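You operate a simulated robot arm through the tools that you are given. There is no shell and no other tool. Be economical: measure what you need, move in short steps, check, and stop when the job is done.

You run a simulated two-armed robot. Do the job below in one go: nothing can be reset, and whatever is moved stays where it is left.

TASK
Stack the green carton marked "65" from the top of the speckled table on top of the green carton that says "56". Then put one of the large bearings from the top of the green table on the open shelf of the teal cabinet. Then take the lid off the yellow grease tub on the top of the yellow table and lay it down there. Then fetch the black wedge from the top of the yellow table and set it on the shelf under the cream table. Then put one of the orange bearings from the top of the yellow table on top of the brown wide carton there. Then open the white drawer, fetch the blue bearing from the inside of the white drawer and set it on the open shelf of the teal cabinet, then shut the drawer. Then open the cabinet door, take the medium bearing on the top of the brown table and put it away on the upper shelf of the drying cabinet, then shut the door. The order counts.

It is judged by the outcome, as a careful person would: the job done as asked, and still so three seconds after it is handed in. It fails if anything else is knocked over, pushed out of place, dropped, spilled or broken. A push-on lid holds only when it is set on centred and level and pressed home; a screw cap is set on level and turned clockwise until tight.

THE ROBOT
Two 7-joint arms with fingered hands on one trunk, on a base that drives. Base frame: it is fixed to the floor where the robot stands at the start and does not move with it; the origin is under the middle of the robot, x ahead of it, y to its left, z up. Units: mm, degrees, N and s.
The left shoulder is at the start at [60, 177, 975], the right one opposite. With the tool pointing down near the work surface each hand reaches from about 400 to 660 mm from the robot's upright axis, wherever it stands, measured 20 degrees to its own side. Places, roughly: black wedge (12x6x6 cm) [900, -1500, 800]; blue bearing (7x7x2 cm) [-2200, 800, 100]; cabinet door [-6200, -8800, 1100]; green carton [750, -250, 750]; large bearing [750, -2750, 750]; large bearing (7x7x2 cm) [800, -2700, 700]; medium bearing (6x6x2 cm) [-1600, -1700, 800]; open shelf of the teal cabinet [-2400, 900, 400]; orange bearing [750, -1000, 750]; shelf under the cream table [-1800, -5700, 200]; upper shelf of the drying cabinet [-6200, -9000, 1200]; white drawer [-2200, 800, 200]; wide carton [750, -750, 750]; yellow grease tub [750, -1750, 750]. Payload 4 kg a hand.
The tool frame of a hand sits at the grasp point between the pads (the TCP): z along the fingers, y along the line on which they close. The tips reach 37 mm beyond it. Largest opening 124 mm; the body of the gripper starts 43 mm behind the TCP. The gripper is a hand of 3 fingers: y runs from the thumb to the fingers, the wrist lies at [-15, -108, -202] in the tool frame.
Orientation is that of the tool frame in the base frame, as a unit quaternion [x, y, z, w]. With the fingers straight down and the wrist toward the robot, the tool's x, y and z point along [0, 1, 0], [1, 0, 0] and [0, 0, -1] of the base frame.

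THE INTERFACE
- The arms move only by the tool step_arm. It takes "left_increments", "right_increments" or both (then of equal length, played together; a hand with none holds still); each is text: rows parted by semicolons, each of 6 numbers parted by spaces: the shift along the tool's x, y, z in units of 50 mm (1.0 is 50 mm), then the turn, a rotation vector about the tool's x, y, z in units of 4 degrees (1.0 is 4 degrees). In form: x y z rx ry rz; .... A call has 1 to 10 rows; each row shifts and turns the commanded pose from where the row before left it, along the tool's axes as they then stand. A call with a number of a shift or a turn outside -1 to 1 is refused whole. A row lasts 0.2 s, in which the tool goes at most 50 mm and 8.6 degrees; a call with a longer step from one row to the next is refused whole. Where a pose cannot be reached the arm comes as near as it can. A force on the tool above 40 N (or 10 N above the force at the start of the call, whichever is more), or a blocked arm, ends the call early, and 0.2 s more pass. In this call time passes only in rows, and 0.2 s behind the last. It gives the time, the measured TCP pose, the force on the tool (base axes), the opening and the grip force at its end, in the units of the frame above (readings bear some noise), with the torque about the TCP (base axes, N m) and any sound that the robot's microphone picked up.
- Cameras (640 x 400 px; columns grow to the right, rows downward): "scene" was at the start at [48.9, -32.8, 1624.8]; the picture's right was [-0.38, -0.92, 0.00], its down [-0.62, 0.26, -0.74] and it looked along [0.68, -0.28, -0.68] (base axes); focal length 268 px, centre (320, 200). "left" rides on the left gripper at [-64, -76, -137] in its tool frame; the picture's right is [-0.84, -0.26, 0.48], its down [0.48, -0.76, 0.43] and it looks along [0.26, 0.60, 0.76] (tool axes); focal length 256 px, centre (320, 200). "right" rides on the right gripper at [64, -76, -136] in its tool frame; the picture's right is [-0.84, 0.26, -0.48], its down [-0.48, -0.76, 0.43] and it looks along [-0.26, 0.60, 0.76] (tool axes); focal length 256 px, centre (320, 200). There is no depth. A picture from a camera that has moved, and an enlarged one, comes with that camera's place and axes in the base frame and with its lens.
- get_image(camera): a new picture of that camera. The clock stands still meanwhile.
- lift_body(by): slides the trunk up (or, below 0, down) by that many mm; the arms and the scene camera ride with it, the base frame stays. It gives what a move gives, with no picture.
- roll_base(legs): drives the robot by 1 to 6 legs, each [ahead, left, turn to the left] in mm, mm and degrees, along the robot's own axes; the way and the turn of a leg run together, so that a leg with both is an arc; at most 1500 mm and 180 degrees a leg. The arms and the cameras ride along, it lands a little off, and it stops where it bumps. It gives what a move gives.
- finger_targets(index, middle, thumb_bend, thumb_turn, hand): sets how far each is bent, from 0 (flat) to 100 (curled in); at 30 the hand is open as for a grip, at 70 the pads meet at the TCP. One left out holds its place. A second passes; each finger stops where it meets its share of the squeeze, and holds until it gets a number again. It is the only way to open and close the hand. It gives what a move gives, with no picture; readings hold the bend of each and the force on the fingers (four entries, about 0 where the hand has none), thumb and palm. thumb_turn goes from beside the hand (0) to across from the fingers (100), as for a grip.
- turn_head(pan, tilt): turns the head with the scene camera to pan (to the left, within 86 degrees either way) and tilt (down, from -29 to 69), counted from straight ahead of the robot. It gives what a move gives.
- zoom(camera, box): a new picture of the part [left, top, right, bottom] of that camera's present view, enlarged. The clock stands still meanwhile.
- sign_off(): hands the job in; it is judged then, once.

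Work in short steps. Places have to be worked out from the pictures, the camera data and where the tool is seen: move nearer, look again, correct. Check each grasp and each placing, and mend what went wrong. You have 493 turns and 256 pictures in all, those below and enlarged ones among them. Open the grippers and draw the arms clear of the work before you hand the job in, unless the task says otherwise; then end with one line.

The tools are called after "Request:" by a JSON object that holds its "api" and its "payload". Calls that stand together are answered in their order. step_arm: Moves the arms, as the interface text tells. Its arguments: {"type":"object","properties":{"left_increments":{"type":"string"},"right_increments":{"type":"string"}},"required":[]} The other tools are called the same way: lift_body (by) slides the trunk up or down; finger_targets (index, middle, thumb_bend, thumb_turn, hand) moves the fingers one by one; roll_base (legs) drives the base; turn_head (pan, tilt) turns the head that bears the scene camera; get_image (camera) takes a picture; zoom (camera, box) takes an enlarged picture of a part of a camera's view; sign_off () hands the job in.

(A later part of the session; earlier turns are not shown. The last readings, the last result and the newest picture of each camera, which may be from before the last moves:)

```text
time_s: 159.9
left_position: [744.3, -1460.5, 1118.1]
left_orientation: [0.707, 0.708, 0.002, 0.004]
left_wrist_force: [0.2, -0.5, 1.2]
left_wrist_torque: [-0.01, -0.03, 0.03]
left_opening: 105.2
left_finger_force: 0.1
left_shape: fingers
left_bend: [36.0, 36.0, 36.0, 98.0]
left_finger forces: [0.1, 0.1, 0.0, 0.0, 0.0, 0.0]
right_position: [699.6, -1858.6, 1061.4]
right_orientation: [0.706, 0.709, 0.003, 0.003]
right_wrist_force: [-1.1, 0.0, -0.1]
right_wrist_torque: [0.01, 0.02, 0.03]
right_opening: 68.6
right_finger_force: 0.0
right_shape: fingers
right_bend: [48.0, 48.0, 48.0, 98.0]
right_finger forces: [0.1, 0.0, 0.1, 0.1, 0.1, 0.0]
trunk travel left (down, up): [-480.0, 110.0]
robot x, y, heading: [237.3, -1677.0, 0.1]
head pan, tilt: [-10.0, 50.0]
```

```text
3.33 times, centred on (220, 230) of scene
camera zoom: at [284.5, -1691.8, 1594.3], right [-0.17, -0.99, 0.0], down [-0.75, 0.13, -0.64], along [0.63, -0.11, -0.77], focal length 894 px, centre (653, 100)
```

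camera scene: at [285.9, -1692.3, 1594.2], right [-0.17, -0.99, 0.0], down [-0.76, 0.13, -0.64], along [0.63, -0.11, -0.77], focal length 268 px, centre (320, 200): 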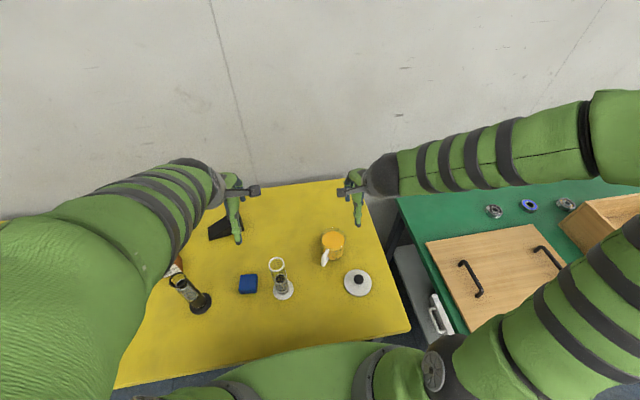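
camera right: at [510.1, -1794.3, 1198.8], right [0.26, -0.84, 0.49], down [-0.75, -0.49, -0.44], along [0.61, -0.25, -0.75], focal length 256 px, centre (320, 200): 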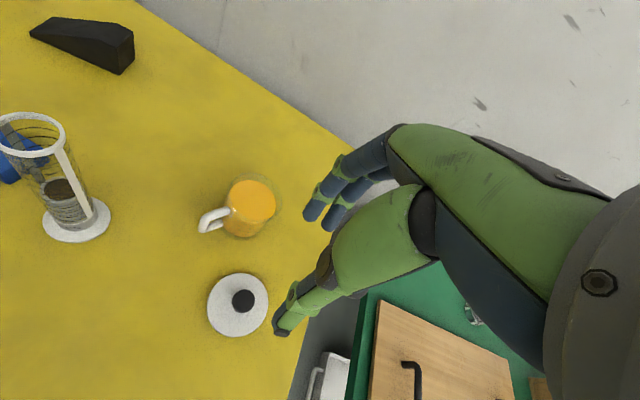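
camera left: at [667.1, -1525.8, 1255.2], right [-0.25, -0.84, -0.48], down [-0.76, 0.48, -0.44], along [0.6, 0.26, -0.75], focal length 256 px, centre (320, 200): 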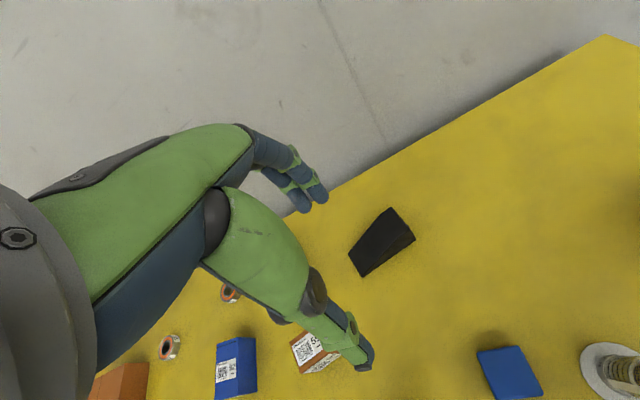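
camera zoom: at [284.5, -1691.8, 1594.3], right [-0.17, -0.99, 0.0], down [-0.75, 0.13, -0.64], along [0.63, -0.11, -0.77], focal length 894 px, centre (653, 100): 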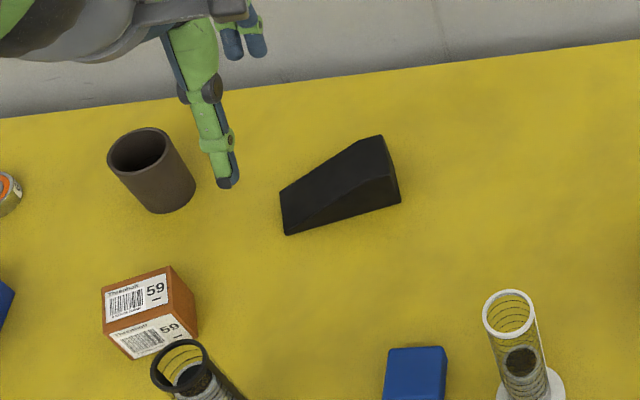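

Wedge: footprint centre ≈(868,-1458), long axis yawed ~11°. I yaw the left hand +11° and go above its thicker part (≈(871,-1478)), descending to z≈950.

Request:
{"api": "step_arm", "payload": {"left_increments": "-0.1 0.8 0 0 0 -0.9;-0.1 0.8 0 0 0 -0.9;-0.1 0.8 0 0 0 -0.9;0.2 0.12 0.6 0 0 0;0 0 0.9 0 0 0;0 0 0.9 0 0 0;0 0 0.9 0 0 0"}}

Request:
{"api": "get_image", "payload": {"camera": "left"}}

Request:
{"api": "get_image", "payload": {"camera": "scene"}}

```text
time_s: 161.5
left_position: [868.3, -1459.5, 955.9]
left_orientation: [0.637, 0.771, 0.002, 0.005]
left_wrist_force: [0.6, -0.6, 0.0]
left_wrist_torque: [0.01, 0.0, 0.03]
left_opening: 105.4
left_finger_force: 0.2
left_shape: fingers
left_bend: [36.0, 36.0, 36.0, 98.0]
left_finger forces: [0.0, 0.1, 0.0, 0.0, 0.1, 0.0]
right_position: [699.2, -1858.4, 1062.1]
right_orientation: [0.706, 0.709, 0.003, 0.003]
right_wrist_force: [0.5, 0.0, -0.3]
right_wrist_torque: [0.03, 0.04, 0.0]
right_opening: 68.6
right_finger_force: 0.0
right_shape: fingers
right_bend: [48.0, 48.0, 48.0, 98.0]
right_finger forces: [0.0, 0.0, 0.1, 0.1, 0.1, 0.1]
trunk travel left (down, up): [-480.0, 110.0]
robot x, y, heading: [238.9, -1674.8, 0.1]
head pan, tilt: [-10.0, 50.0]
```

```text
152 pictures are left
camera left: at [804.2, -1536.5, 1091.4], right [-0.09, -0.87, -0.48], down [-0.83, 0.33, -0.44], along [0.55, 0.36, -0.76], focal length 256 px, centre (320, 200)
```

left: 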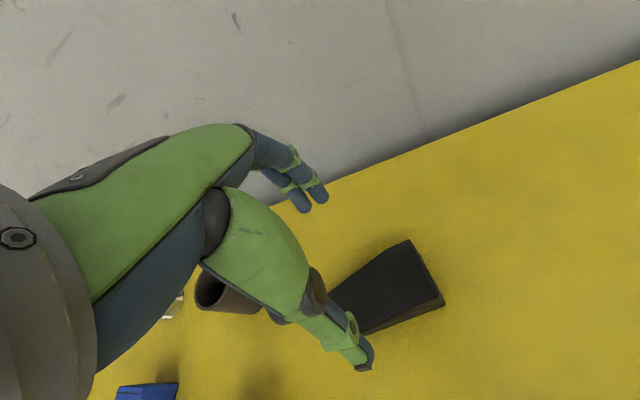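

```text
151 pictures are left
camera scene: at [284.9, -1692.2, 1594.3], right [-0.17, -0.99, 0.0], down [-0.76, 0.13, -0.64], along [0.63, -0.11, -0.77], focal length 268 px, centre (320, 200)
```

scene: 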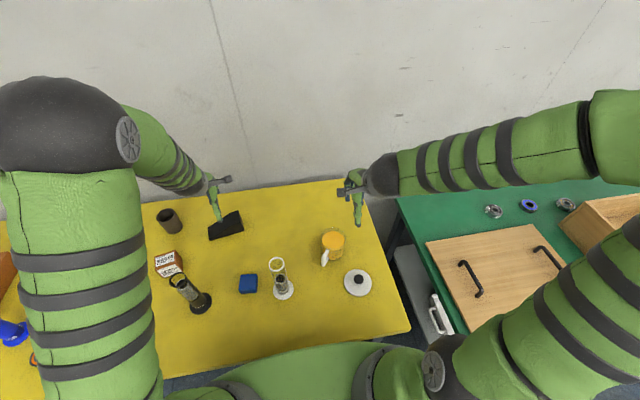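

Thick end centre ≈(870,-1515). Adjust by a few mm and descend to z≈848.

Request:
{"api": "step_arm", "payload": {"left_increments": "-0.28 -0.16 0.5 0 0 0;0 0 0.8 0 0 0;0 0 0.6 0 0 0;0 0 0.25 0 0 0"}}

Request:
{"api": "get_image", "payload": {"camera": "left"}}

Request:
{"api": "zoom", "payload": {"camera": "scene", "box": [150, 150, 290, 290]}}

```text
time_s: 162.5
left_position: [863.5, -1475.9, 849.3]
left_orientation: [0.636, 0.771, 0.003, 0.004]
left_wrist_force: [-0.9, -0.2, -0.1]
left_wrist_torque: [0.0, 0.01, 0.01]
left_opening: 105.3
left_finger_force: 0.1
left_shape: fingers
left_bend: [36.0, 36.0, 36.0, 98.0]
left_finger forces: [0.0, 0.1, 0.0, 0.0, 0.0, 0.0]
right_position: [698.7, -1858.2, 1061.7]
right_orientation: [0.706, 0.708, 0.003, 0.003]
right_wrist_force: [-0.2, 0.0, 0.4]
right_wrist_torque: [-0.02, 0.02, 0.0]
right_opening: 68.3
right_finger_force: 0.0
right_shape: fingers
right_bend: [48.0, 48.0, 48.0, 98.0]
right_finger forces: [0.1, 0.1, 0.0, 0.0, 0.1, 0.0]
trunk travel left (down, up): [-480.0, 110.0]
robot x, y, heading: [237.7, -1676.7, -0.0]
head pan, tilt: [-10.0, 50.0]
```

```text
150 pictures are left
camera left: at [800.0, -1553.5, 984.7], right [-0.09, -0.87, -0.48], down [-0.83, 0.33, -0.44], along [0.55, 0.36, -0.76], focal length 256 px, centre (320, 200)
```

left: 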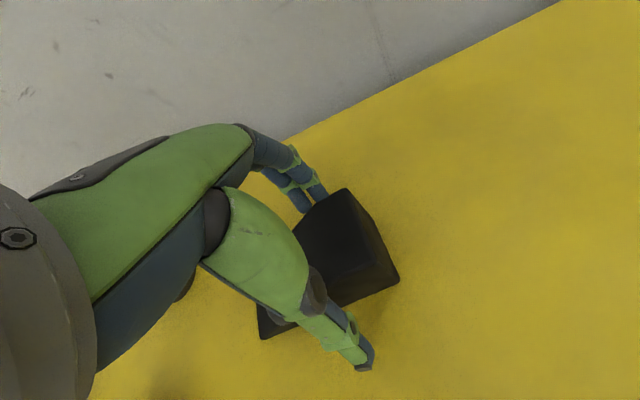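

```text
2.86 times, centred on (220, 220) of scene
camera zoom: at [284.3, -1692.3, 1594.3], right [-0.17, -0.99, 0.0], down [-0.75, 0.13, -0.64], along [0.63, -0.11, -0.77], focal length 766 px, centre (606, 143)
```

zoom: 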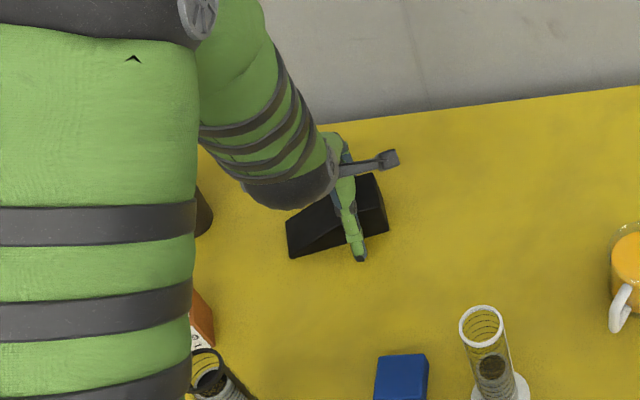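

Hand straddles the wedge's thick part. Close in two steps.

Request:
{"api": "finger_targets", "payload": {"hand": "left", "index": 50, "middle": 50, "thumb_bend": 50}}

Request:
{"api": "finger_targets", "payload": {"hand": "left", "index": 62, "middle": 62, "thumb_bend": 62}}

Request:
{"api": "get_image", "payload": {"camera": "left"}}

```text
time_s: 163.5
left_position: [863.5, -1475.8, 849.0]
left_orientation: [0.637, 0.771, 0.003, 0.004]
left_wrist_force: [-2.4, -0.4, 1.2]
left_wrist_torque: [0.0, -0.01, 0.02]
left_opening: 66.6
left_finger_force: 2.6
left_shape: fingers
left_bend: [49.0, 49.0, 49.0, 97.0]
left_finger forces: [1.0, 0.6, 0.0, 0.0, 3.4, 0.0]
right_position: [697.8, -1859.8, 1061.6]
right_orientation: [0.706, 0.709, 0.004, 0.003]
right_wrist_force: [-0.1, -0.1, 1.1]
right_wrist_torque: [0.04, -0.01, 0.0]
right_opening: 67.9
right_finger_force: 0.0
right_shape: fingers
right_bend: [48.0, 48.0, 48.0, 98.0]
right_finger forces: [0.1, 0.1, 0.1, 0.1, 0.1, 0.0]
trunk travel left (down, up): [-480.0, 110.0]
robot x, y, heading: [236.0, -1679.1, 0.2]
head pan, tilt: [-10.0, 50.0]
```

```text
time_s: 164.5
left_position: [863.1, -1475.6, 851.1]
left_orientation: [0.637, 0.771, 0.004, 0.006]
left_wrist_force: [-0.6, 4.0, 19.8]
left_wrist_torque: [0.15, -0.73, 0.01]
left_opening: 63.7
left_finger_force: 29.3
left_shape: fingers
left_bend: [52.0, 53.0, 55.0, 97.0]
left_finger forces: [15.0, 13.7, 0.0, 0.1, 29.9, 0.0]
right_position: [697.1, -1859.3, 1063.9]
right_orientation: [0.706, 0.709, 0.004, 0.004]
right_wrist_force: [0.0, 0.1, -0.5]
right_wrist_torque: [0.02, 0.0, 0.03]
right_opening: 68.3
right_finger_force: 0.1
right_shape: fingers
right_bend: [48.0, 48.0, 48.0, 98.0]
right_finger forces: [0.0, 0.0, 0.0, 0.0, 0.0, 0.0]
trunk travel left (down, up): [-480.0, 110.0]
robot x, y, heading: [235.2, -1674.7, -0.2]
head pan, tilt: [-10.0, 50.0]
```

```text
148 pictures are left
camera left: at [799.3, -1553.4, 986.3], right [-0.09, -0.87, -0.48], down [-0.83, 0.33, -0.45], along [0.55, 0.36, -0.75], focal length 256 px, centre (320, 200)
```

left: 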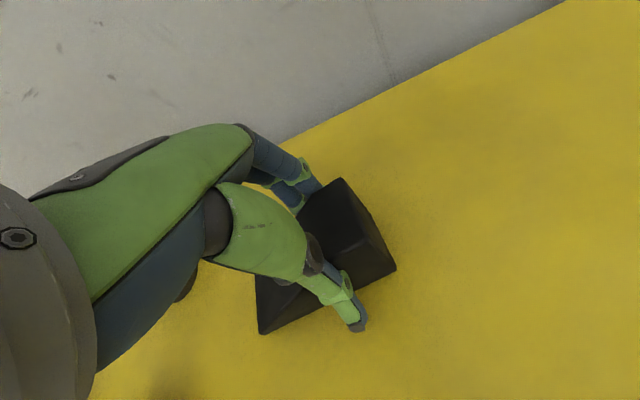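

Firm grip (~30 N). Lift 50 mm and check.

Request:
{"api": "step_arm", "payload": {"left_increments": "0 0 -0.3 0 0 0;0 0 -0.7 0 0 0;0 0 -0.8 0 0 0;0 0 -0.9 0 0 0"}}

Request:
{"api": "get_image", "payload": {"camera": "left"}}

```text
time_s: 165.5
left_position: [859.7, -1471.6, 985.3]
left_orientation: [0.636, 0.772, 0.002, 0.004]
left_wrist_force: [-0.2, 0.1, -1.8]
left_wrist_torque: [0.01, 0.02, -0.01]
left_opening: 62.1
left_finger_force: 24.9
left_shape: fingers
left_bend: [52.0, 54.0, 56.0, 97.0]
left_finger forces: [13.9, 11.5, 0.1, 0.0, 25.1, 0.1]
right_position: [697.6, -1858.5, 1062.6]
right_orientation: [0.706, 0.708, 0.003, 0.003]
right_wrist_force: [0.4, -0.3, -0.5]
right_wrist_torque: [-0.02, 0.0, 0.02]
right_opening: 68.1
right_finger_force: 0.1
right_shape: fingers
right_bend: [48.0, 48.0, 48.0, 98.0]
right_finger forces: [0.0, 0.0, 0.0, 0.0, 0.0, 0.1]
trunk travel left (down, up): [-480.0, 110.0]
robot x, y, heading: [233.4, -1677.4, -0.1]
head pan, tilt: [-10.0, 50.0]
```

```text
147 pictures are left
camera left: at [796.0, -1550.1, 1120.7], right [-0.09, -0.87, -0.48], down [-0.83, 0.33, -0.44], along [0.55, 0.36, -0.76], focal length 256 px, centre (320, 200)
```

left: 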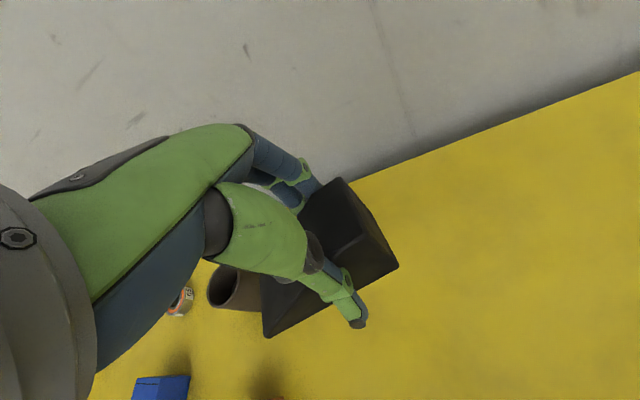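

Wedge held securely. Raise it above the racks, retract, then back out into the aisle.

Request:
{"api": "step_arm", "payload": {"left_increments": "0 0 -0.9 0 0 0;0 0 -0.9 0 0 0;0 0 -0.9 0 0 0;0 -0.9 0 0 0 0;0 -0.9 0 0 0 0;0 -0.9 0 0 0 0;0 -0.9 0 0 0 0;0 -0.9 0 0 0 0"}}

Request:
{"api": "roll_base", "payload": {"legs": [[-850, 0, 0], [0, 0, -90]]}}

Request:
{"api": "turn_head", "payload": {"pan": 0, "tilt": 15}}

Request:
{"api": "get_image", "payload": {"camera": "scene"}}

```text
time_s: 167.3
left_position: [635.9, -1518.0, 1116.5]
left_orientation: [0.636, 0.772, 0.002, 0.004]
left_wrist_force: [-0.9, -0.2, -2.5]
left_wrist_torque: [-0.03, 0.02, -0.04]
left_opening: 61.7
left_finger_force: 25.9
left_shape: fingers
left_bend: [52.0, 54.0, 56.0, 97.0]
left_finger forces: [13.8, 11.6, 0.0, 0.0, 25.0, 0.1]
right_position: [696.3, -1857.7, 1061.5]
right_orientation: [0.706, 0.708, 0.004, 0.004]
right_wrist_force: [-0.7, -0.5, 0.2]
right_wrist_torque: [0.01, 0.0, 0.0]
right_opening: 68.1
right_finger_force: 0.0
right_shape: fingers
right_bend: [48.0, 48.0, 48.0, 98.0]
right_finger forces: [0.0, 0.0, 0.0, 0.1, 0.1, 0.1]
trunk travel left (down, up): [-480.0, 110.0]
robot x, y, heading: [237.9, -1676.8, 0.2]
head pan, tilt: [-10.0, 50.0]
```

```text
time_s: 175.6
left_position: [-452.9, -2079.4, 1115.1]
left_orientation: [0.997, 0.083, -0.002, 0.006]
left_wrist_force: [-0.3, 0.5, -1.6]
left_wrist_torque: [0.04, 0.02, 0.0]
left_opening: 61.9
left_finger_force: 24.9
left_shape: fingers
left_bend: [53.0, 54.0, 56.0, 97.0]
left_finger forces: [13.5, 11.2, 0.0, 0.0, 24.5, 0.1]
right_position: [-795.6, -2132.1, 1062.1]
right_orientation: [1.0, -0.01, 0.0, 0.005]
right_wrist_force: [-0.4, -0.2, -0.6]
right_wrist_torque: [-0.01, 0.02, 0.0]
right_opening: 68.4
right_finger_force: 0.1
right_shape: fingers
right_bend: [48.0, 48.0, 48.0, 98.0]
right_finger forces: [0.1, 0.1, 0.1, 0.0, 0.0, 0.0]
trunk travel left (down, up): [-480.0, 110.0]
robot x, y, heading: [-604.4, -1673.3, -91.4]
head pan, tilt: [-10.0, 50.0]
```

```text
time_s: 176.6
left_position: [-455.0, -2080.5, 1115.3]
left_orientation: [0.997, 0.083, -0.002, 0.005]
left_wrist_force: [0.3, 0.1, -2.3]
left_wrist_torque: [0.0, 0.03, 0.04]
left_opening: 61.9
left_finger_force: 24.4
left_shape: fingers
left_bend: [53.0, 54.0, 56.0, 97.0]
left_finger forces: [13.6, 11.2, 0.0, 0.0, 24.3, 0.0]
right_position: [-796.1, -2131.4, 1062.0]
right_orientation: [1.0, -0.011, 0.0, 0.004]
right_wrist_force: [-0.2, -0.2, -0.1]
right_wrist_torque: [0.0, 0.02, -0.02]
right_opening: 68.3
right_finger_force: 0.0
right_shape: fingers
right_bend: [48.0, 48.0, 48.0, 98.0]
right_finger forces: [0.0, 0.0, 0.0, 0.1, 0.0, 0.0]
trunk travel left (down, up): [-480.0, 110.0]
robot x, y, heading: [-603.5, -1674.8, -91.2]
head pan, tilt: [0.0, 15.0]
```

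```text
146 pictures are left
camera scene: at [-603.8, -1740.0, 1648.0], right [-1.0, 0.02, 0.0], down [0.01, 0.26, -0.97], along [-0.02, -0.97, -0.26], focal length 268 px, centre (320, 200)
```

scene: 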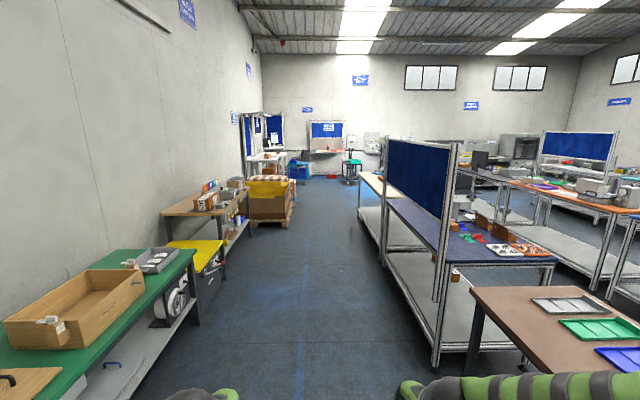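

Request:
{"api": "zoom", "payload": {"camera": "scene", "box": [320, 140, 480, 290]}}

```text
2.67 times, centred on (400, 215) of scene
camera zoom: at [-603.8, -1740.0, 1648.0], right [-1.0, 0.02, 0.0], down [0.01, 0.26, -0.97], along [-0.02, -0.97, -0.26], focal length 715 px, centre (107, 160)
```

zoom: 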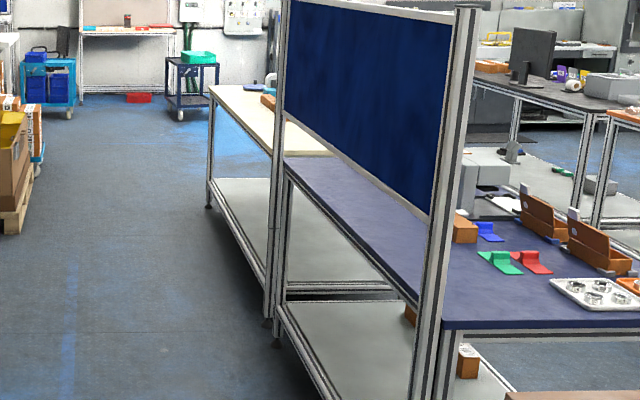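

The cream table (front x≈-1450, y −4870…−6575) has an open, empty low shelf facing the aisle. Drive down the aisle to y≈-5650 and turn to face it.

Request:
{"api": "roll_base", "payload": {"legs": [[1400, 0, 1.2], [1400, 0, 0], [1180, 0, 0], [0, 0, -90]]}}

Request:
{"api": "turn_head", "payload": {"pan": 0, "tilt": 40}}

Request:
{"api": "get_image", "payload": {"camera": "scene"}}

```text
time_s: 199.6
left_position: [-982.6, -5805.8, 1115.7]
left_orientation: [0.771, -0.637, -0.004, 0.002]
left_wrist_force: [-0.2, 0.4, -2.2]
left_wrist_torque: [0.02, 0.01, 0.0]
left_opening: 61.3
left_finger_force: 24.1
left_shape: fingers
left_bend: [53.0, 54.0, 56.0, 97.0]
left_finger forces: [13.2, 10.9, 0.0, 0.0, 23.9, 0.0]
right_position: [-1044.2, -5464.6, 1062.4]
right_orientation: [0.708, -0.706, -0.003, 0.004]
right_wrist_force: [-0.4, -0.3, -0.1]
right_wrist_torque: [-0.02, -0.03, 0.03]
right_opening: 68.6
right_finger_force: 0.0
right_shape: fingers
right_bend: [48.0, 48.0, 48.0, 98.0]
right_finger forces: [0.1, 0.1, 0.0, 0.1, 0.1, 0.1]
trunk travel left (down, up): [-480.0, 110.0]
robot x, y, heading: [-583.7, -5646.3, -179.9]
head pan, tilt: [0.0, 15.0]
```

```text
time_s: 200.5
left_position: [-981.8, -5804.7, 1116.4]
left_orientation: [0.771, -0.636, -0.005, 0.002]
left_wrist_force: [0.9, 0.0, -2.6]
left_wrist_torque: [0.02, -0.03, -0.01]
left_opening: 61.5
left_finger_force: 23.8
left_shape: fingers
left_bend: [53.0, 54.0, 56.0, 97.0]
left_finger forces: [13.2, 11.0, 0.1, 0.0, 23.8, 0.0]
right_position: [-1043.5, -5464.9, 1061.6]
right_orientation: [0.708, -0.706, -0.004, 0.004]
right_wrist_force: [-0.1, -0.3, 0.4]
right_wrist_torque: [0.01, -0.03, -0.02]
right_opening: 68.3
right_finger_force: 0.1
right_shape: fingers
right_bend: [48.0, 48.0, 48.0, 98.0]
right_finger forces: [0.1, 0.0, 0.0, 0.1, 0.1, 0.0]
trunk travel left (down, up): [-480.0, 110.0]
robot x, y, heading: [-581.9, -5647.5, -180.1]
head pan, tilt: [0.0, 40.0]
```

```text
144 pictures are left
camera scene: at [-635.6, -5647.1, 1608.6], right [0.0, 1.0, 0.0], down [0.64, 0.0, -0.77], along [-0.77, 0.0, -0.64], focal length 268 px, centre (320, 200)
```

scene: 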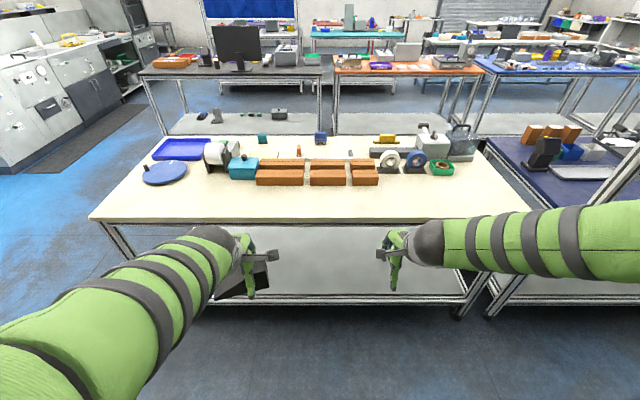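

Table front ≈x −1430, top z≈834, shelf z≈205. Lower the trunk fully and the hands to under-table height before approaching.

Request:
{"api": "lift_body", "payload": {"by": -400}}

Request:
{"api": "lift_body", "payload": {"by": -70}}

Request:
{"api": "step_arm", "payload": {"left_increments": "0 0 0.9 0 0 0;0 0 0.9 0 0 0;0 0 0.9 0 0 0;0 0 0.9 0 0 0;0 0 0.9 0 0 0;0 0 0.9 0 0 0;0 0 0.9 0 0 0", "right_increments": "0 0 0.6 0 0 0;0 0 0.6 0 0 0;0 0 0.6 0 0 0;0 0 0.6 0 0 0;0 0 0.6 0 0 0;0 -0.5 0 0 0 0;0 -0.5 0 0 0 0"}}

Request:
{"api": "get_image", "payload": {"camera": "scene"}}

```text
time_s: 204.3
left_position: [-984.0, -5806.1, 716.0]
left_orientation: [0.771, -0.636, -0.004, 0.003]
left_wrist_force: [0.2, 0.6, -2.8]
left_wrist_torque: [0.01, -0.02, 0.0]
left_opening: 61.6
left_finger_force: 23.4
left_shape: fingers
left_bend: [53.0, 54.0, 56.0, 97.0]
left_finger forces: [13.1, 10.8, 0.1, 0.1, 23.9, 0.0]
right_position: [-1043.4, -5464.9, 661.5]
right_orientation: [0.708, -0.706, -0.002, 0.003]
right_wrist_force: [-0.4, -0.4, 0.1]
right_wrist_torque: [-0.02, 0.0, 0.02]
right_opening: 68.6
right_finger_force: 0.0
right_shape: fingers
right_bend: [48.0, 48.0, 48.0, 98.0]
right_finger forces: [0.1, 0.2, 0.0, 0.0, 0.1, 0.1]
trunk travel left (down, up): [-80.0, 510.0]
robot x, y, heading: [-582.7, -5646.2, -180.1]
head pan, tilt: [0.0, 40.0]
```

```text
time_s: 205.4
left_position: [-982.6, -5805.3, 646.8]
left_orientation: [0.771, -0.636, -0.004, 0.002]
left_wrist_force: [0.3, 0.4, -2.3]
left_wrist_torque: [-0.02, -0.05, 0.0]
left_opening: 61.3
left_finger_force: 24.0
left_shape: fingers
left_bend: [53.0, 54.0, 56.0, 97.0]
left_finger forces: [13.1, 10.9, 0.0, 0.0, 23.8, 0.0]
right_position: [-1044.3, -5464.5, 591.7]
right_orientation: [0.709, -0.705, -0.003, 0.003]
right_wrist_force: [0.1, -0.1, 0.8]
right_wrist_torque: [-0.02, -0.02, -0.01]
right_opening: 68.4
right_finger_force: 0.0
right_shape: fingers
right_bend: [48.0, 48.0, 48.0, 98.0]
right_finger forces: [0.0, 0.0, 0.0, 0.1, 0.1, 0.1]
trunk travel left (down, up): [-10.0, 580.0]
robot x, y, heading: [-583.2, -5643.7, -179.9]
head pan, tilt: [0.0, 40.0]
```

```text
time_s: 207.0
left_position: [-1033.5, -5791.4, 349.9]
left_orientation: [0.771, -0.637, -0.005, 0.001]
left_wrist_force: [1.0, -0.7, -2.6]
left_wrist_torque: [0.01, 0.01, 0.02]
left_opening: 61.3
left_finger_force: 23.8
left_shape: fingers
left_bend: [53.0, 54.0, 56.0, 97.0]
left_finger forces: [13.0, 11.0, 0.0, 0.0, 23.7, 0.0]
left hand out of reach, approached as far as the arm can: row 1, 2, 3, 4
right_position: [-1045.4, -5472.8, 441.8]
right_orientation: [0.707, -0.707, -0.004, 0.002]
right_wrist_force: [-0.7, 0.9, 0.6]
right_wrist_torque: [0.0, 0.0, 0.01]
right_opening: 68.2
right_finger_force: 0.0
right_shape: fingers
right_bend: [48.0, 48.0, 48.0, 98.0]
right_finger forces: [0.1, 0.0, 0.0, 0.0, 0.1, 0.1]
right hand out of reach, approached as far as the arm can: row 6, 7
trunk travel left (down, up): [-10.0, 580.0]
robot x, y, heading: [-580.9, -5648.2, -180.0]
head pan, tilt: [0.0, 40.0]
```

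```text
143 pictures are left
camera scene: at [-635.2, -5647.1, 1138.6], right [0.0, 1.0, 0.0], down [0.64, 0.0, -0.77], along [-0.77, 0.0, -0.64], focal length 268 px, centre (320, 200)
```

scene: 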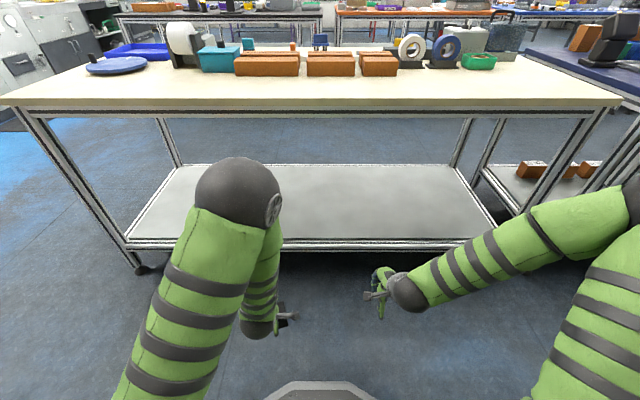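

The bent left elbow is high; I extend the left hand forward first so the elbow drops, before driving under the table.

Request:
{"api": "step_arm", "payload": {"left_increments": "-0.18 0.9 0 0 0 0;-0.18 0.9 0 0 0 0;-0.18 0.9 0 0 0 0;-0.18 0.9 0 0 0 0;0 0 0.6 0 0 0"}}

Request:
{"api": "get_image", "payload": {"camera": "scene"}}

```text
time_s: 208.2
left_position: [-1214.5, -5789.0, 318.5]
left_orientation: [0.771, -0.637, -0.005, 0.003]
left_wrist_force: [-0.9, -0.3, -1.5]
left_wrist_torque: [0.0, -0.01, 0.0]
left_opening: 61.1
left_finger_force: 23.9
left_shape: fingers
left_bend: [53.0, 54.0, 56.0, 97.0]
left_finger forces: [13.1, 10.9, 0.0, 0.0, 23.7, 0.1]
right_position: [-1044.6, -5472.4, 441.8]
right_orientation: [0.709, -0.706, -0.003, 0.001]
right_wrist_force: [-0.3, -0.3, 1.1]
right_wrist_torque: [-0.03, 0.02, 0.01]
right_opening: 68.2
right_finger_force: 0.0
right_shape: fingers
right_bend: [48.0, 48.0, 48.0, 98.0]
right_finger forces: [0.0, 0.0, 0.0, 0.0, 0.0, 0.0]
trunk travel left (down, up): [-10.0, 580.0]
robot x, y, heading: [-586.6, -5645.8, -180.0]
head pan, tilt: [0.0, 40.0]
```

```text
142 pictures are left
camera scene: at [-635.4, -5647.1, 1138.5], right [0.0, 1.0, 0.0], down [0.64, 0.0, -0.77], along [-0.77, 0.0, -0.64], focal length 268 px, centre (320, 200)
```

scene: 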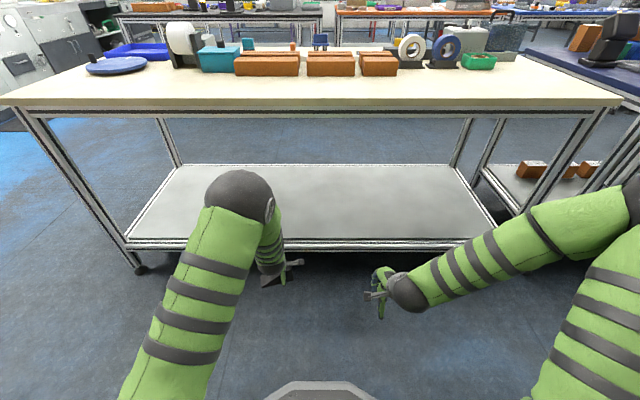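

Extending further will drop the elbow more. Reach to ~760 mm ahead.

Request:
{"api": "step_arm", "payload": {"left_increments": "-0.15 0.8 0 0 0 0;-0.15 0.8 0 0 0 0;-0.15 0.8 0 0 0 0;-0.05 0.3 0 0 0 0"}}

Request:
{"api": "get_image", "payload": {"camera": "scene"}}

Request:
{"api": "get_image", "payload": {"camera": "left"}}

```text
time_s: 209.2
left_position: [-1353.5, -5788.9, 318.7]
left_orientation: [0.771, -0.636, -0.004, 0.002]
left_wrist_force: [-0.8, -0.7, -2.1]
left_wrist_torque: [0.03, 0.02, 0.0]
left_opening: 60.6
left_finger_force: 23.3
left_shape: fingers
left_bend: [53.0, 54.0, 56.0, 97.0]
left_finger forces: [12.8, 10.7, 0.0, 0.1, 23.1, 0.0]
right_position: [-1045.5, -5472.7, 440.9]
right_orientation: [0.708, -0.706, -0.002, 0.002]
right_wrist_force: [0.3, -0.4, -0.3]
right_wrist_torque: [-0.01, -0.01, 0.03]
right_opening: 68.3
right_finger_force: 0.0
right_shape: fingers
right_bend: [48.0, 48.0, 48.0, 98.0]
right_finger forces: [0.1, 0.1, 0.1, 0.1, 0.0, 0.0]
trunk travel left (down, up): [-10.0, 580.0]
robot x, y, heading: [-580.2, -5646.4, -179.9]
head pan, tilt: [0.0, 40.0]
```

```text
141 pictures are left
camera scene: at [-635.7, -5647.1, 1138.5], right [0.0, 1.0, 0.0], down [0.64, 0.0, -0.77], along [-0.77, 0.0, -0.64], focal length 268 px, centre (320, 200)
```

scene: 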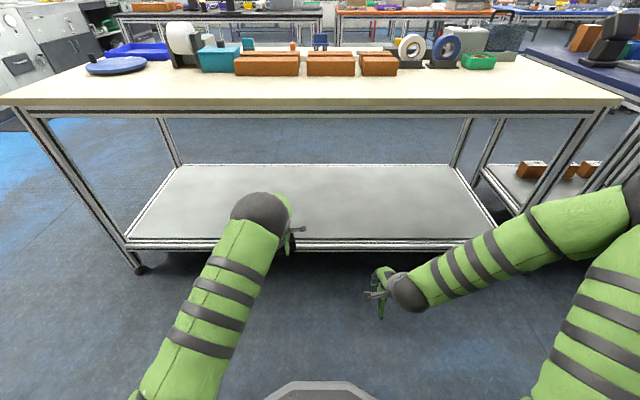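

```text
140 pictures are left
camera left: at [-1289.1, -5712.6, 455.1], right [0.09, 0.87, -0.48], down [0.83, -0.33, -0.44], along [-0.55, -0.36, -0.76], focal length 256 px, centre (320, 200)
```

left: 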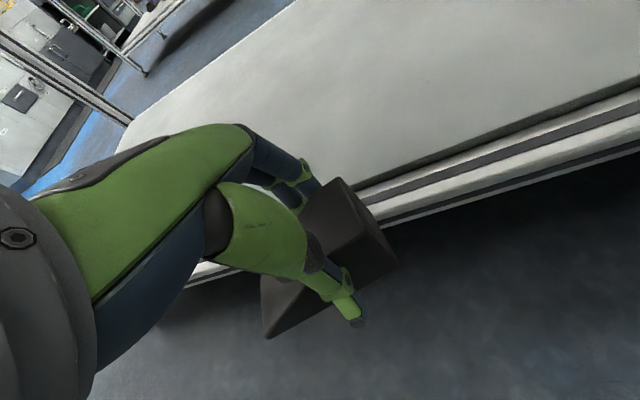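

Elbow should now pass under the frame (~800). Drive ahead 120, check, then the rest.

Request:
{"api": "roll_base", "payload": {"legs": [[130, 0, 0]]}}

Request:
{"api": "get_image", "payload": {"camera": "scene"}}

```text
time_s: 210.5
left_position: [-1481.3, -5789.7, 319.1]
left_orientation: [0.772, -0.636, -0.004, 0.002]
left_wrist_force: [0.0, -0.9, -2.5]
left_wrist_torque: [-0.01, -0.04, 0.02]
left_opening: 60.8
left_finger_force: 23.3
left_shape: fingers
left_bend: [53.0, 54.0, 56.0, 97.0]
left_finger forces: [12.9, 10.7, 0.0, 0.0, 23.2, 0.2]
right_position: [-1173.7, -5473.4, 440.6]
right_orientation: [0.708, -0.706, -0.003, 0.001]
right_wrist_force: [0.6, 0.6, 0.2]
right_wrist_torque: [0.0, 0.0, 0.0]
right_opening: 68.4
right_finger_force: 0.1
right_shape: fingers
right_bend: [48.0, 48.0, 48.0, 98.0]
right_finger forces: [0.0, 0.0, 0.0, 0.0, 0.0, 0.0]
trunk travel left (down, up): [-10.0, 580.0]
robot x, y, heading: [-708.8, -5645.2, -180.0]
head pan, tilt: [0.0, 40.0]
```

```text
139 pictures are left
camera scene: at [-764.3, -5647.4, 1138.5], right [0.0, 1.0, 0.0], down [0.64, 0.0, -0.77], along [-0.77, 0.0, -0.64], focal length 268 px, centre (320, 200)
```

scene: 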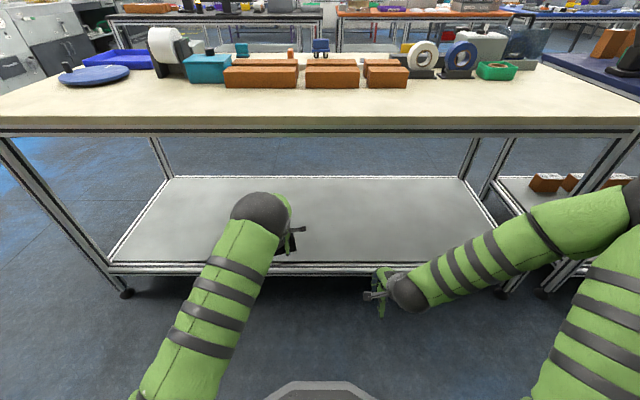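

Request:
{"api": "roll_base", "payload": {"legs": [[115, 0, 0]]}}

Request:
{"api": "get_image", "payload": {"camera": "scene"}}

Request:
{"api": "get_image", "payload": {"camera": "left"}}

```text
time_s: 211.7
left_position: [-1597.9, -5790.4, 318.9]
left_orientation: [0.771, -0.637, -0.004, 0.002]
left_wrist_force: [1.1, -0.4, -1.7]
left_wrist_torque: [-0.01, -0.01, 0.0]
left_opening: 60.7
left_finger_force: 23.5
left_shape: fingers
left_bend: [53.0, 54.0, 56.0, 97.0]
left_finger forces: [12.9, 10.6, 0.1, 0.1, 23.3, 0.0]
right_position: [-1291.0, -5474.2, 441.7]
right_orientation: [0.708, -0.706, -0.003, 0.002]
right_wrist_force: [-0.1, 0.1, -0.1]
right_wrist_torque: [0.01, 0.01, 0.02]
right_opening: 68.2
right_finger_force: 0.0
right_shape: fingers
right_bend: [48.0, 48.0, 48.0, 98.0]
right_finger forces: [0.1, 0.0, 0.0, 0.0, 0.0, 0.1]
trunk travel left (down, up): [-10.0, 580.0]
robot x, y, heading: [-829.9, -5648.6, -180.1]
head pan, tilt: [0.0, 40.0]
```

```text
138 pictures are left
camera scene: at [-881.1, -5647.7, 1138.5], right [0.0, 1.0, 0.0], down [0.64, 0.0, -0.77], along [-0.77, 0.0, -0.64], focal length 268 px, centre (320, 200)
```

scene: 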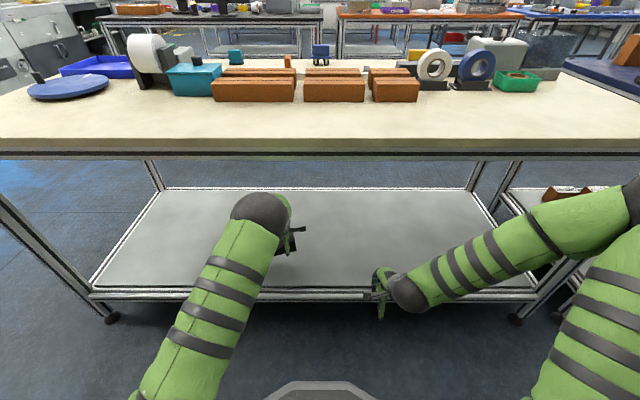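

```text
137 pictures are left
camera left: at [-1534.1, -5714.0, 455.2], right [0.09, 0.87, -0.48], down [0.83, -0.33, -0.44], along [-0.55, -0.36, -0.76], focal length 256 px, centre (320, 200)
```

left: 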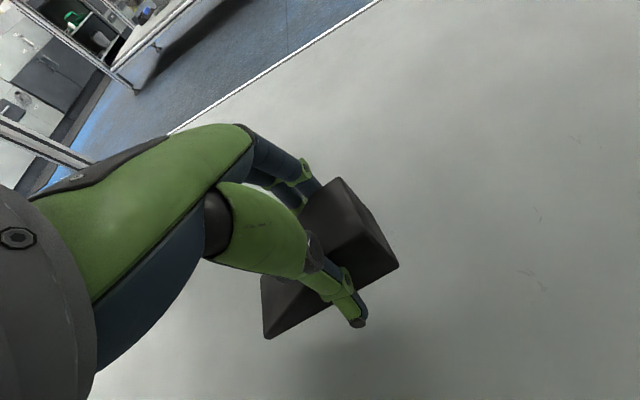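

The wedge is over the shelf. Lower gently until contact.

Request:
{"api": "step_arm", "payload": {"left_increments": "0 0 0.5 0 0 0;0 0 0.3 0 0 0;0 0 0.12 0 0 0;0 0 0.12 0 0 0;0 0 0.12 0 0 0;0 0 0.12 0 0 0;0 0 0.12 0 0 0;0 0 0.12 0 0 0"}}

Request:
{"api": "get_image", "payload": {"camera": "left"}}

```text
time_s: 212.9
left_position: [-1603.2, -5789.7, 270.9]
left_orientation: [0.771, -0.637, -0.011, 0.008]
left_wrist_force: [13.6, -1.2, 27.5]
left_wrist_torque: [-0.03, 0.15, 0.0]
left_opening: 61.8
left_finger_force: 29.0
left_shape: fingers
left_bend: [54.0, 55.0, 54.0, 96.0]
left_finger forces: [11.3, 9.5, 0.0, 0.1, 38.0, 0.1]
right_position: [-1289.4, -5473.7, 442.3]
right_orientation: [0.709, -0.705, -0.003, 0.003]
right_wrist_force: [0.3, 0.0, -0.2]
right_wrist_torque: [-0.05, -0.02, 0.03]
right_opening: 68.4
right_finger_force: 0.1
right_shape: fingers
right_bend: [48.0, 48.0, 48.0, 98.0]
right_finger forces: [0.0, 0.1, 0.0, 0.0, 0.1, 0.0]
trunk travel left (down, up): [-10.0, 580.0]
robot x, y, heading: [-826.9, -5649.8, -179.8]
head pan, tilt: [0.0, 40.0]
stopped in row 5 (left hand): the force on the tool passed its limit at 45 N (the readings are from after the stop); the commanded pose is now the measured one
```

```text
136 pictures are left
camera left: at [-1536.7, -5713.7, 406.1], right [0.08, 0.87, -0.48], down [0.83, -0.33, -0.46], along [-0.56, -0.36, -0.75], focal length 256 px, centre (320, 200)
```

left: 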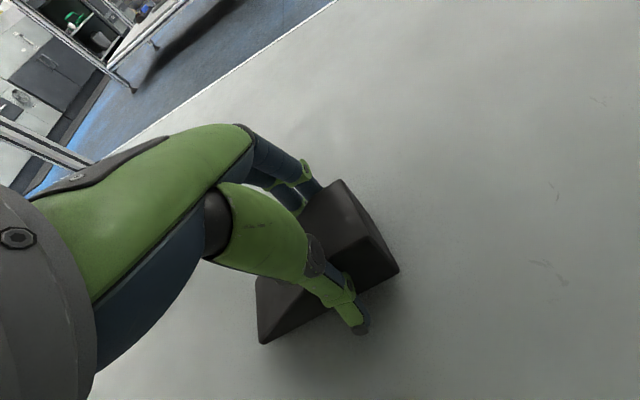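

Contact at z≈271. Ease up slightly and release.

Request:
{"api": "step_arm", "payload": {"left_increments": "0 0 -0.06 0 0 0"}}

Request:
{"api": "finger_targets", "payload": {"hand": "left", "index": 46, "middle": 46, "thumb_bend": 46}}

Request:
{"api": "finger_targets", "payload": {"hand": "left", "index": 34, "middle": 34, "thumb_bend": 34}}

Request:
{"api": "step_arm", "payload": {"left_increments": "0 0 -0.5 0 0 0;0 0 -0.8 0 0 0"}}

Request:
{"api": "get_image", "payload": {"camera": "left"}}

```text
time_s: 213.3
left_position: [-1601.3, -5789.7, 272.0]
left_orientation: [0.772, -0.636, -0.009, 0.006]
left_wrist_force: [5.5, -1.1, 18.0]
left_wrist_torque: [-0.11, 0.28, 0.05]
left_opening: 61.3
left_finger_force: 26.9
left_shape: fingers
left_bend: [54.0, 55.0, 54.0, 96.0]
left_finger forces: [12.6, 10.8, 0.1, 0.0, 31.2, 0.1]
right_position: [-1291.2, -5473.0, 440.6]
right_orientation: [0.708, -0.706, -0.003, 0.003]
right_wrist_force: [-0.3, 0.0, -0.2]
right_wrist_torque: [-0.03, 0.01, -0.02]
right_opening: 68.3
right_finger_force: 0.0
right_shape: fingers
right_bend: [48.0, 48.0, 48.0, 98.0]
right_finger forces: [0.0, 0.1, 0.0, 0.0, 0.1, 0.0]
trunk travel left (down, up): [-10.0, 580.0]
robot x, y, heading: [-826.5, -5649.4, -179.5]
head pan, tilt: [0.0, 40.0]
```

```text
time_s: 214.3
left_position: [-1599.6, -5789.3, 270.3]
left_orientation: [0.772, -0.636, -0.008, 0.005]
left_wrist_force: [1.1, -0.2, -0.6]
left_wrist_torque: [0.04, 0.01, 0.02]
left_opening: 75.1
left_finger_force: 0.6
left_shape: fingers
left_bend: [46.0, 46.0, 46.0, 97.0]
left_finger forces: [0.0, 0.1, 0.0, 0.0, 0.6, 0.1]
right_position: [-1290.0, -5473.9, 440.7]
right_orientation: [0.708, -0.706, -0.002, 0.003]
right_wrist_force: [-0.3, -0.2, 0.5]
right_wrist_torque: [-0.01, 0.01, -0.01]
right_opening: 68.2
right_finger_force: 0.1
right_shape: fingers
right_bend: [48.0, 48.0, 48.0, 98.0]
right_finger forces: [0.0, 0.1, 0.0, 0.0, 0.0, 0.0]
trunk travel left (down, up): [-10.0, 580.0]
robot x, y, heading: [-826.5, -5646.5, -179.9]
head pan, tilt: [0.0, 40.0]
```

```text
time_s: 215.3
left_position: [-1601.9, -5789.0, 269.9]
left_orientation: [0.772, -0.636, -0.008, 0.004]
left_wrist_force: [0.4, 0.8, -0.4]
left_wrist_torque: [0.0, 0.01, -0.03]
left_opening: 111.3
left_finger_force: 0.1
left_shape: fingers
left_bend: [34.0, 34.0, 34.0, 97.0]
left_finger forces: [0.0, 0.0, 0.1, 0.0, 0.1, 0.0]
right_position: [-1289.3, -5473.0, 440.5]
right_orientation: [0.709, -0.705, -0.003, 0.002]
right_wrist_force: [0.0, 0.1, 0.1]
right_wrist_torque: [-0.02, -0.01, 0.0]
right_opening: 68.4
right_finger_force: 0.1
right_shape: fingers
right_bend: [48.0, 48.0, 48.0, 98.0]
right_finger forces: [0.2, 0.0, 0.0, 0.1, 0.0, 0.1]
trunk travel left (down, up): [-10.0, 580.0]
robot x, y, heading: [-830.0, -5645.0, -179.9]
head pan, tilt: [0.0, 40.0]
```

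```text
time_s: 215.9
left_position: [-1598.5, -5787.2, 333.8]
left_orientation: [0.772, -0.636, -0.007, 0.004]
left_wrist_force: [0.7, 0.4, -0.3]
left_wrist_torque: [0.01, -0.01, 0.0]
left_opening: 111.6
left_finger_force: 0.1
left_shape: fingers
left_bend: [34.0, 34.0, 34.0, 97.0]
left_finger forces: [0.1, 0.1, 0.1, 0.1, 0.1, 0.0]
right_position: [-1290.4, -5474.1, 439.8]
right_orientation: [0.708, -0.706, -0.004, 0.002]
right_wrist_force: [-0.3, 0.4, -1.0]
right_wrist_torque: [0.01, -0.03, 0.0]
right_opening: 68.1
right_finger_force: 0.0
right_shape: fingers
right_bend: [48.0, 48.0, 48.0, 98.0]
right_finger forces: [0.0, 0.0, 0.0, 0.1, 0.0, 0.1]
trunk travel left (down, up): [-10.0, 580.0]
robot x, y, heading: [-824.7, -5645.4, -179.6]
head pan, tilt: [0.0, 40.0]
```

```text
135 pictures are left
camera left: at [-1533.9, -5712.6, 470.2], right [0.08, 0.87, -0.48], down [0.83, -0.33, -0.45], along [-0.55, -0.36, -0.75], focal length 256 px, centre (320, 200)
```

left: 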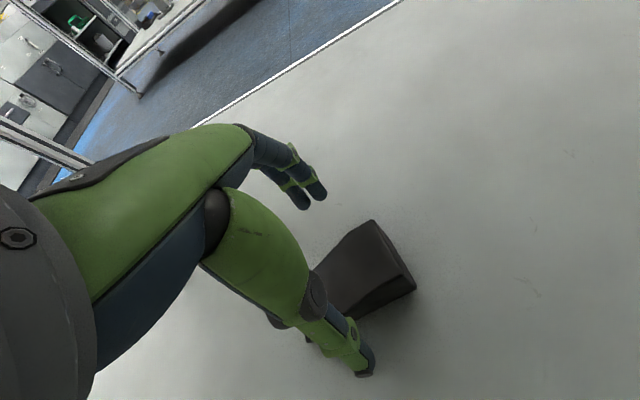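

Wedge stands on the shelf. Back out, raise the trunk, retract the arm, then return up the aisle.

Request:
{"api": "roll_base", "payload": {"legs": [[-280, 0, 0]]}}

Request:
{"api": "lift_body", "payload": {"by": 400}}

Request:
{"api": "lift_body", "payload": {"by": 90}}

Request:
{"api": "step_arm", "payload": {"left_increments": "0 -0.7 -0.6 0 0 0.9;0 -0.7 -0.6 0 0 0.9;0 -0.7 -0.6 0 0 0.9;0 -0.7 -0.6 0 0 0;0 -0.7 -0.6 0 0 0;0 -0.7 -0.6 0 0 0;0 -0.7 -0.6 0 0 0;0 -0.7 -0.6 0 0 0", "right_increments": "0 0 -0.7 0 0 0;0 0 -0.7 0 0 0;0 0 -0.7 0 0 0;0 0 -0.7 0 0 0;0 0 0 0 0 0;0 0 0 0 0 0;0 0 0 0 0 0;0 0 0 0 0 0"}}

Request:
{"api": "roll_base", "payload": {"legs": [[0, 0, -90], [1500, 0, 0], [1500, 0, 0], [1500, 0, 0]]}}

```text
time_s: 217.9
left_position: [-1316.3, -5788.1, 335.8]
left_orientation: [0.772, -0.636, -0.008, 0.005]
left_wrist_force: [0.4, 0.7, 0.9]
left_wrist_torque: [0.01, 0.01, 0.0]
left_opening: 111.4
left_finger_force: 0.1
left_shape: fingers
left_bend: [34.0, 34.0, 34.0, 97.0]
left_finger forces: [0.1, 0.0, 0.0, 0.0, 0.0, 0.0]
right_position: [-1006.6, -5472.6, 441.1]
right_orientation: [0.708, -0.706, -0.004, 0.002]
right_wrist_force: [0.3, 0.6, -0.8]
right_wrist_torque: [0.01, 0.01, 0.01]
right_opening: 68.5
right_finger_force: 0.0
right_shape: fingers
right_bend: [48.0, 48.0, 48.0, 98.0]
right_finger forces: [0.1, 0.0, 0.1, 0.0, 0.1, 0.1]
trunk travel left (down, up): [-10.0, 580.0]
robot x, y, heading: [-545.4, -5647.1, -179.7]
head pan, tilt: [0.0, 40.0]
```

```text
time_s: 221.7
left_position: [-1315.6, -5788.0, 736.1]
left_orientation: [0.771, -0.636, -0.008, 0.005]
left_wrist_force: [0.6, -0.5, 0.9]
left_wrist_torque: [-0.03, 0.03, 0.0]
left_opening: 111.4
left_finger_force: 0.0
left_shape: fingers
left_bend: [34.0, 34.0, 34.0, 97.0]
left_finger forces: [0.0, 0.0, 0.0, 0.0, 0.0, 0.0]
right_position: [-1006.8, -5472.7, 841.6]
right_orientation: [0.708, -0.706, -0.002, 0.002]
right_wrist_force: [-0.2, -0.5, 0.4]
right_wrist_torque: [0.0, -0.02, 0.01]
right_opening: 68.4
right_finger_force: 0.1
right_shape: fingers
right_bend: [48.0, 48.0, 48.0, 98.0]
right_finger forces: [0.0, 0.1, 0.0, 0.0, 0.1, 0.0]
trunk travel left (down, up): [-410.0, 180.0]
robot x, y, heading: [-547.4, -5645.4, -179.9]
head pan, tilt: [0.0, 40.0]
```

```text
time_s: 223.0
left_position: [-1314.9, -5788.0, 824.9]
left_orientation: [0.771, -0.636, -0.008, 0.005]
left_wrist_force: [-0.4, 0.3, -0.8]
left_wrist_torque: [0.0, -0.01, 0.02]
left_opening: 111.3
left_finger_force: 0.1
left_shape: fingers
left_bend: [34.0, 34.0, 34.0, 97.0]
left_finger forces: [0.0, 0.1, 0.0, 0.1, 0.0, 0.0]
right_position: [-1006.2, -5472.2, 930.9]
right_orientation: [0.709, -0.706, -0.003, 0.002]
right_wrist_force: [0.2, -0.2, -0.9]
right_wrist_torque: [0.01, -0.03, -0.02]
right_opening: 68.1
right_finger_force: 0.2
right_shape: fingers
right_bend: [48.0, 48.0, 48.0, 98.0]
right_finger forces: [0.0, 0.0, 0.0, 0.1, 0.0, 0.0]
trunk travel left (down, up): [-500.0, 90.0]
robot x, y, heading: [-543.9, -5642.7, -179.4]
head pan, tilt: [0.0, 40.0]
```

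```text
time_s: 224.8
left_position: [-1030.9, -5775.1, 1059.7]
left_orientation: [0.709, -0.706, -0.008, 0.006]
left_wrist_force: [0.2, 0.2, 1.1]
left_wrist_torque: [0.01, 0.03, -0.01]
left_opening: 111.4
left_finger_force: 0.0
left_shape: fingers
left_bend: [34.0, 34.0, 34.0, 98.0]
left_finger forces: [0.1, 0.1, 0.0, 0.0, 0.0, 0.0]
right_position: [-1005.2, -5473.6, 1071.3]
right_orientation: [0.708, -0.706, -0.004, 0.003]
right_wrist_force: [0.0, -0.1, -0.2]
right_wrist_torque: [-0.04, -0.03, 0.01]
right_opening: 68.6
right_finger_force: 0.1
right_shape: fingers
right_bend: [48.0, 48.0, 48.0, 98.0]
right_finger forces: [0.1, 0.1, 0.0, 0.1, 0.1, 0.0]
trunk travel left (down, up): [-500.0, 90.0]
robot x, y, heading: [-541.9, -5647.7, -179.8]
head pan, tilt: [0.0, 40.0]
```

```text
time_s: 250.0
left_position: [-654.9, -680.8, 1058.3]
left_orientation: [-0.005, 1.0, 0.009, 0.001]
left_wrist_force: [-0.1, -0.4, 0.9]
left_wrist_torque: [-0.02, -0.01, 0.01]
left_opening: 111.3
left_finger_force: 0.1
left_shape: fingers
left_bend: [34.0, 34.0, 34.0, 98.0]
left_finger forces: [0.0, 0.0, 0.1, 0.0, 0.0, 0.1]
right_position: [-352.2, -705.2, 1069.8]
right_orientation: [-0.006, 1.0, 0.004, 0.001]
right_wrist_force: [0.2, -0.1, -0.5]
right_wrist_torque: [0.03, -0.02, 0.0]
right_opening: 68.2
right_finger_force: 0.0
right_shape: fingers
right_bend: [48.0, 48.0, 48.0, 98.0]
right_finger forces: [0.0, 0.0, 0.0, 0.0, 0.1, 0.0]
trunk travel left (down, up): [-500.0, 90.0]
robot x, y, heading: [-522.7, -1168.4, 90.6]
head pan, tilt: [0.0, 40.0]
```

Turn to face the yellow table and look at its left part.

Request:
{"api": "roll_base", "payload": {"legs": [[0, 0, -90.5], [450, 150, 0]]}}

Request:
{"api": "turn_head", "payload": {"pan": 0, "tilt": 45}}

Request:
{"api": "get_image", "payload": {"camera": "scene"}}

```text
time_s: 256.6
left_position: [413.4, -872.4, 1059.2]
left_orientation: [0.7, 0.714, 0.004, 0.008]
left_wrist_force: [0.6, 0.7, -0.2]
left_wrist_torque: [0.0, 0.0, 0.0]
left_opening: 111.4
left_finger_force: 0.0
left_shape: fingers
left_bend: [34.0, 34.0, 34.0, 98.0]
left_finger forces: [0.1, 0.0, 0.0, 0.2, 0.1, 0.0]
right_position: [390.1, -1176.0, 1070.4]
right_orientation: [0.701, 0.713, 0.002, 0.003]
right_wrist_force: [-0.7, -0.1, 0.0]
right_wrist_torque: [0.0, 0.01, -0.03]
right_opening: 68.4
right_finger_force: 0.0
right_shape: fingers
right_bend: [48.0, 48.0, 48.0, 98.0]
right_finger forces: [0.1, 0.0, 0.0, 0.0, 0.0, 0.0]
trunk travel left (down, up): [-500.0, 90.0]
robot x, y, heading: [-77.9, -1012.7, 1.1]
head pan, tilt: [0.0, 40.0]
```

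```text
time_s: 257.3
left_position: [412.6, -874.0, 1058.4]
left_orientation: [0.701, 0.713, 0.007, 0.007]
left_wrist_force: [0.3, -1.0, -0.6]
left_wrist_torque: [-0.03, 0.0, -0.04]
left_opening: 111.2
left_finger_force: 0.0
left_shape: fingers
left_bend: [34.0, 34.0, 34.0, 98.0]
left_finger forces: [0.1, 0.0, 0.0, 0.0, 0.0, 0.0]
right_position: [391.4, -1175.3, 1070.7]
right_orientation: [0.701, 0.713, 0.001, 0.002]
right_wrist_force: [0.5, 0.5, 0.1]
right_wrist_torque: [0.0, 0.03, -0.02]
right_opening: 68.0
right_finger_force: 0.0
right_shape: fingers
right_bend: [48.0, 48.0, 48.0, 98.0]
right_finger forces: [0.0, 0.0, 0.0, 0.1, 0.0, 0.0]
trunk travel left (down, up): [-500.0, 90.0]
robot x, y, heading: [-75.9, -1013.6, 1.3]
head pan, tilt: [0.0, 45.0]
```

```text
134 pictures are left
camera scene: at [-21.7, -1011.3, 1621.3], right [0.02, -1.0, 0.0], down [-0.71, -0.01, -0.71], along [0.71, 0.01, -0.71], focal length 268 px, centre (320, 200)
```

scene: 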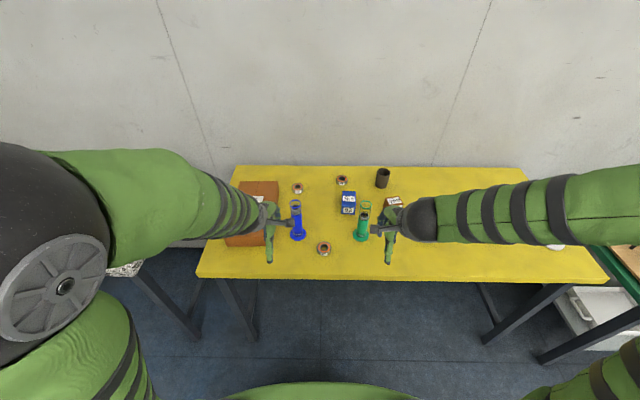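

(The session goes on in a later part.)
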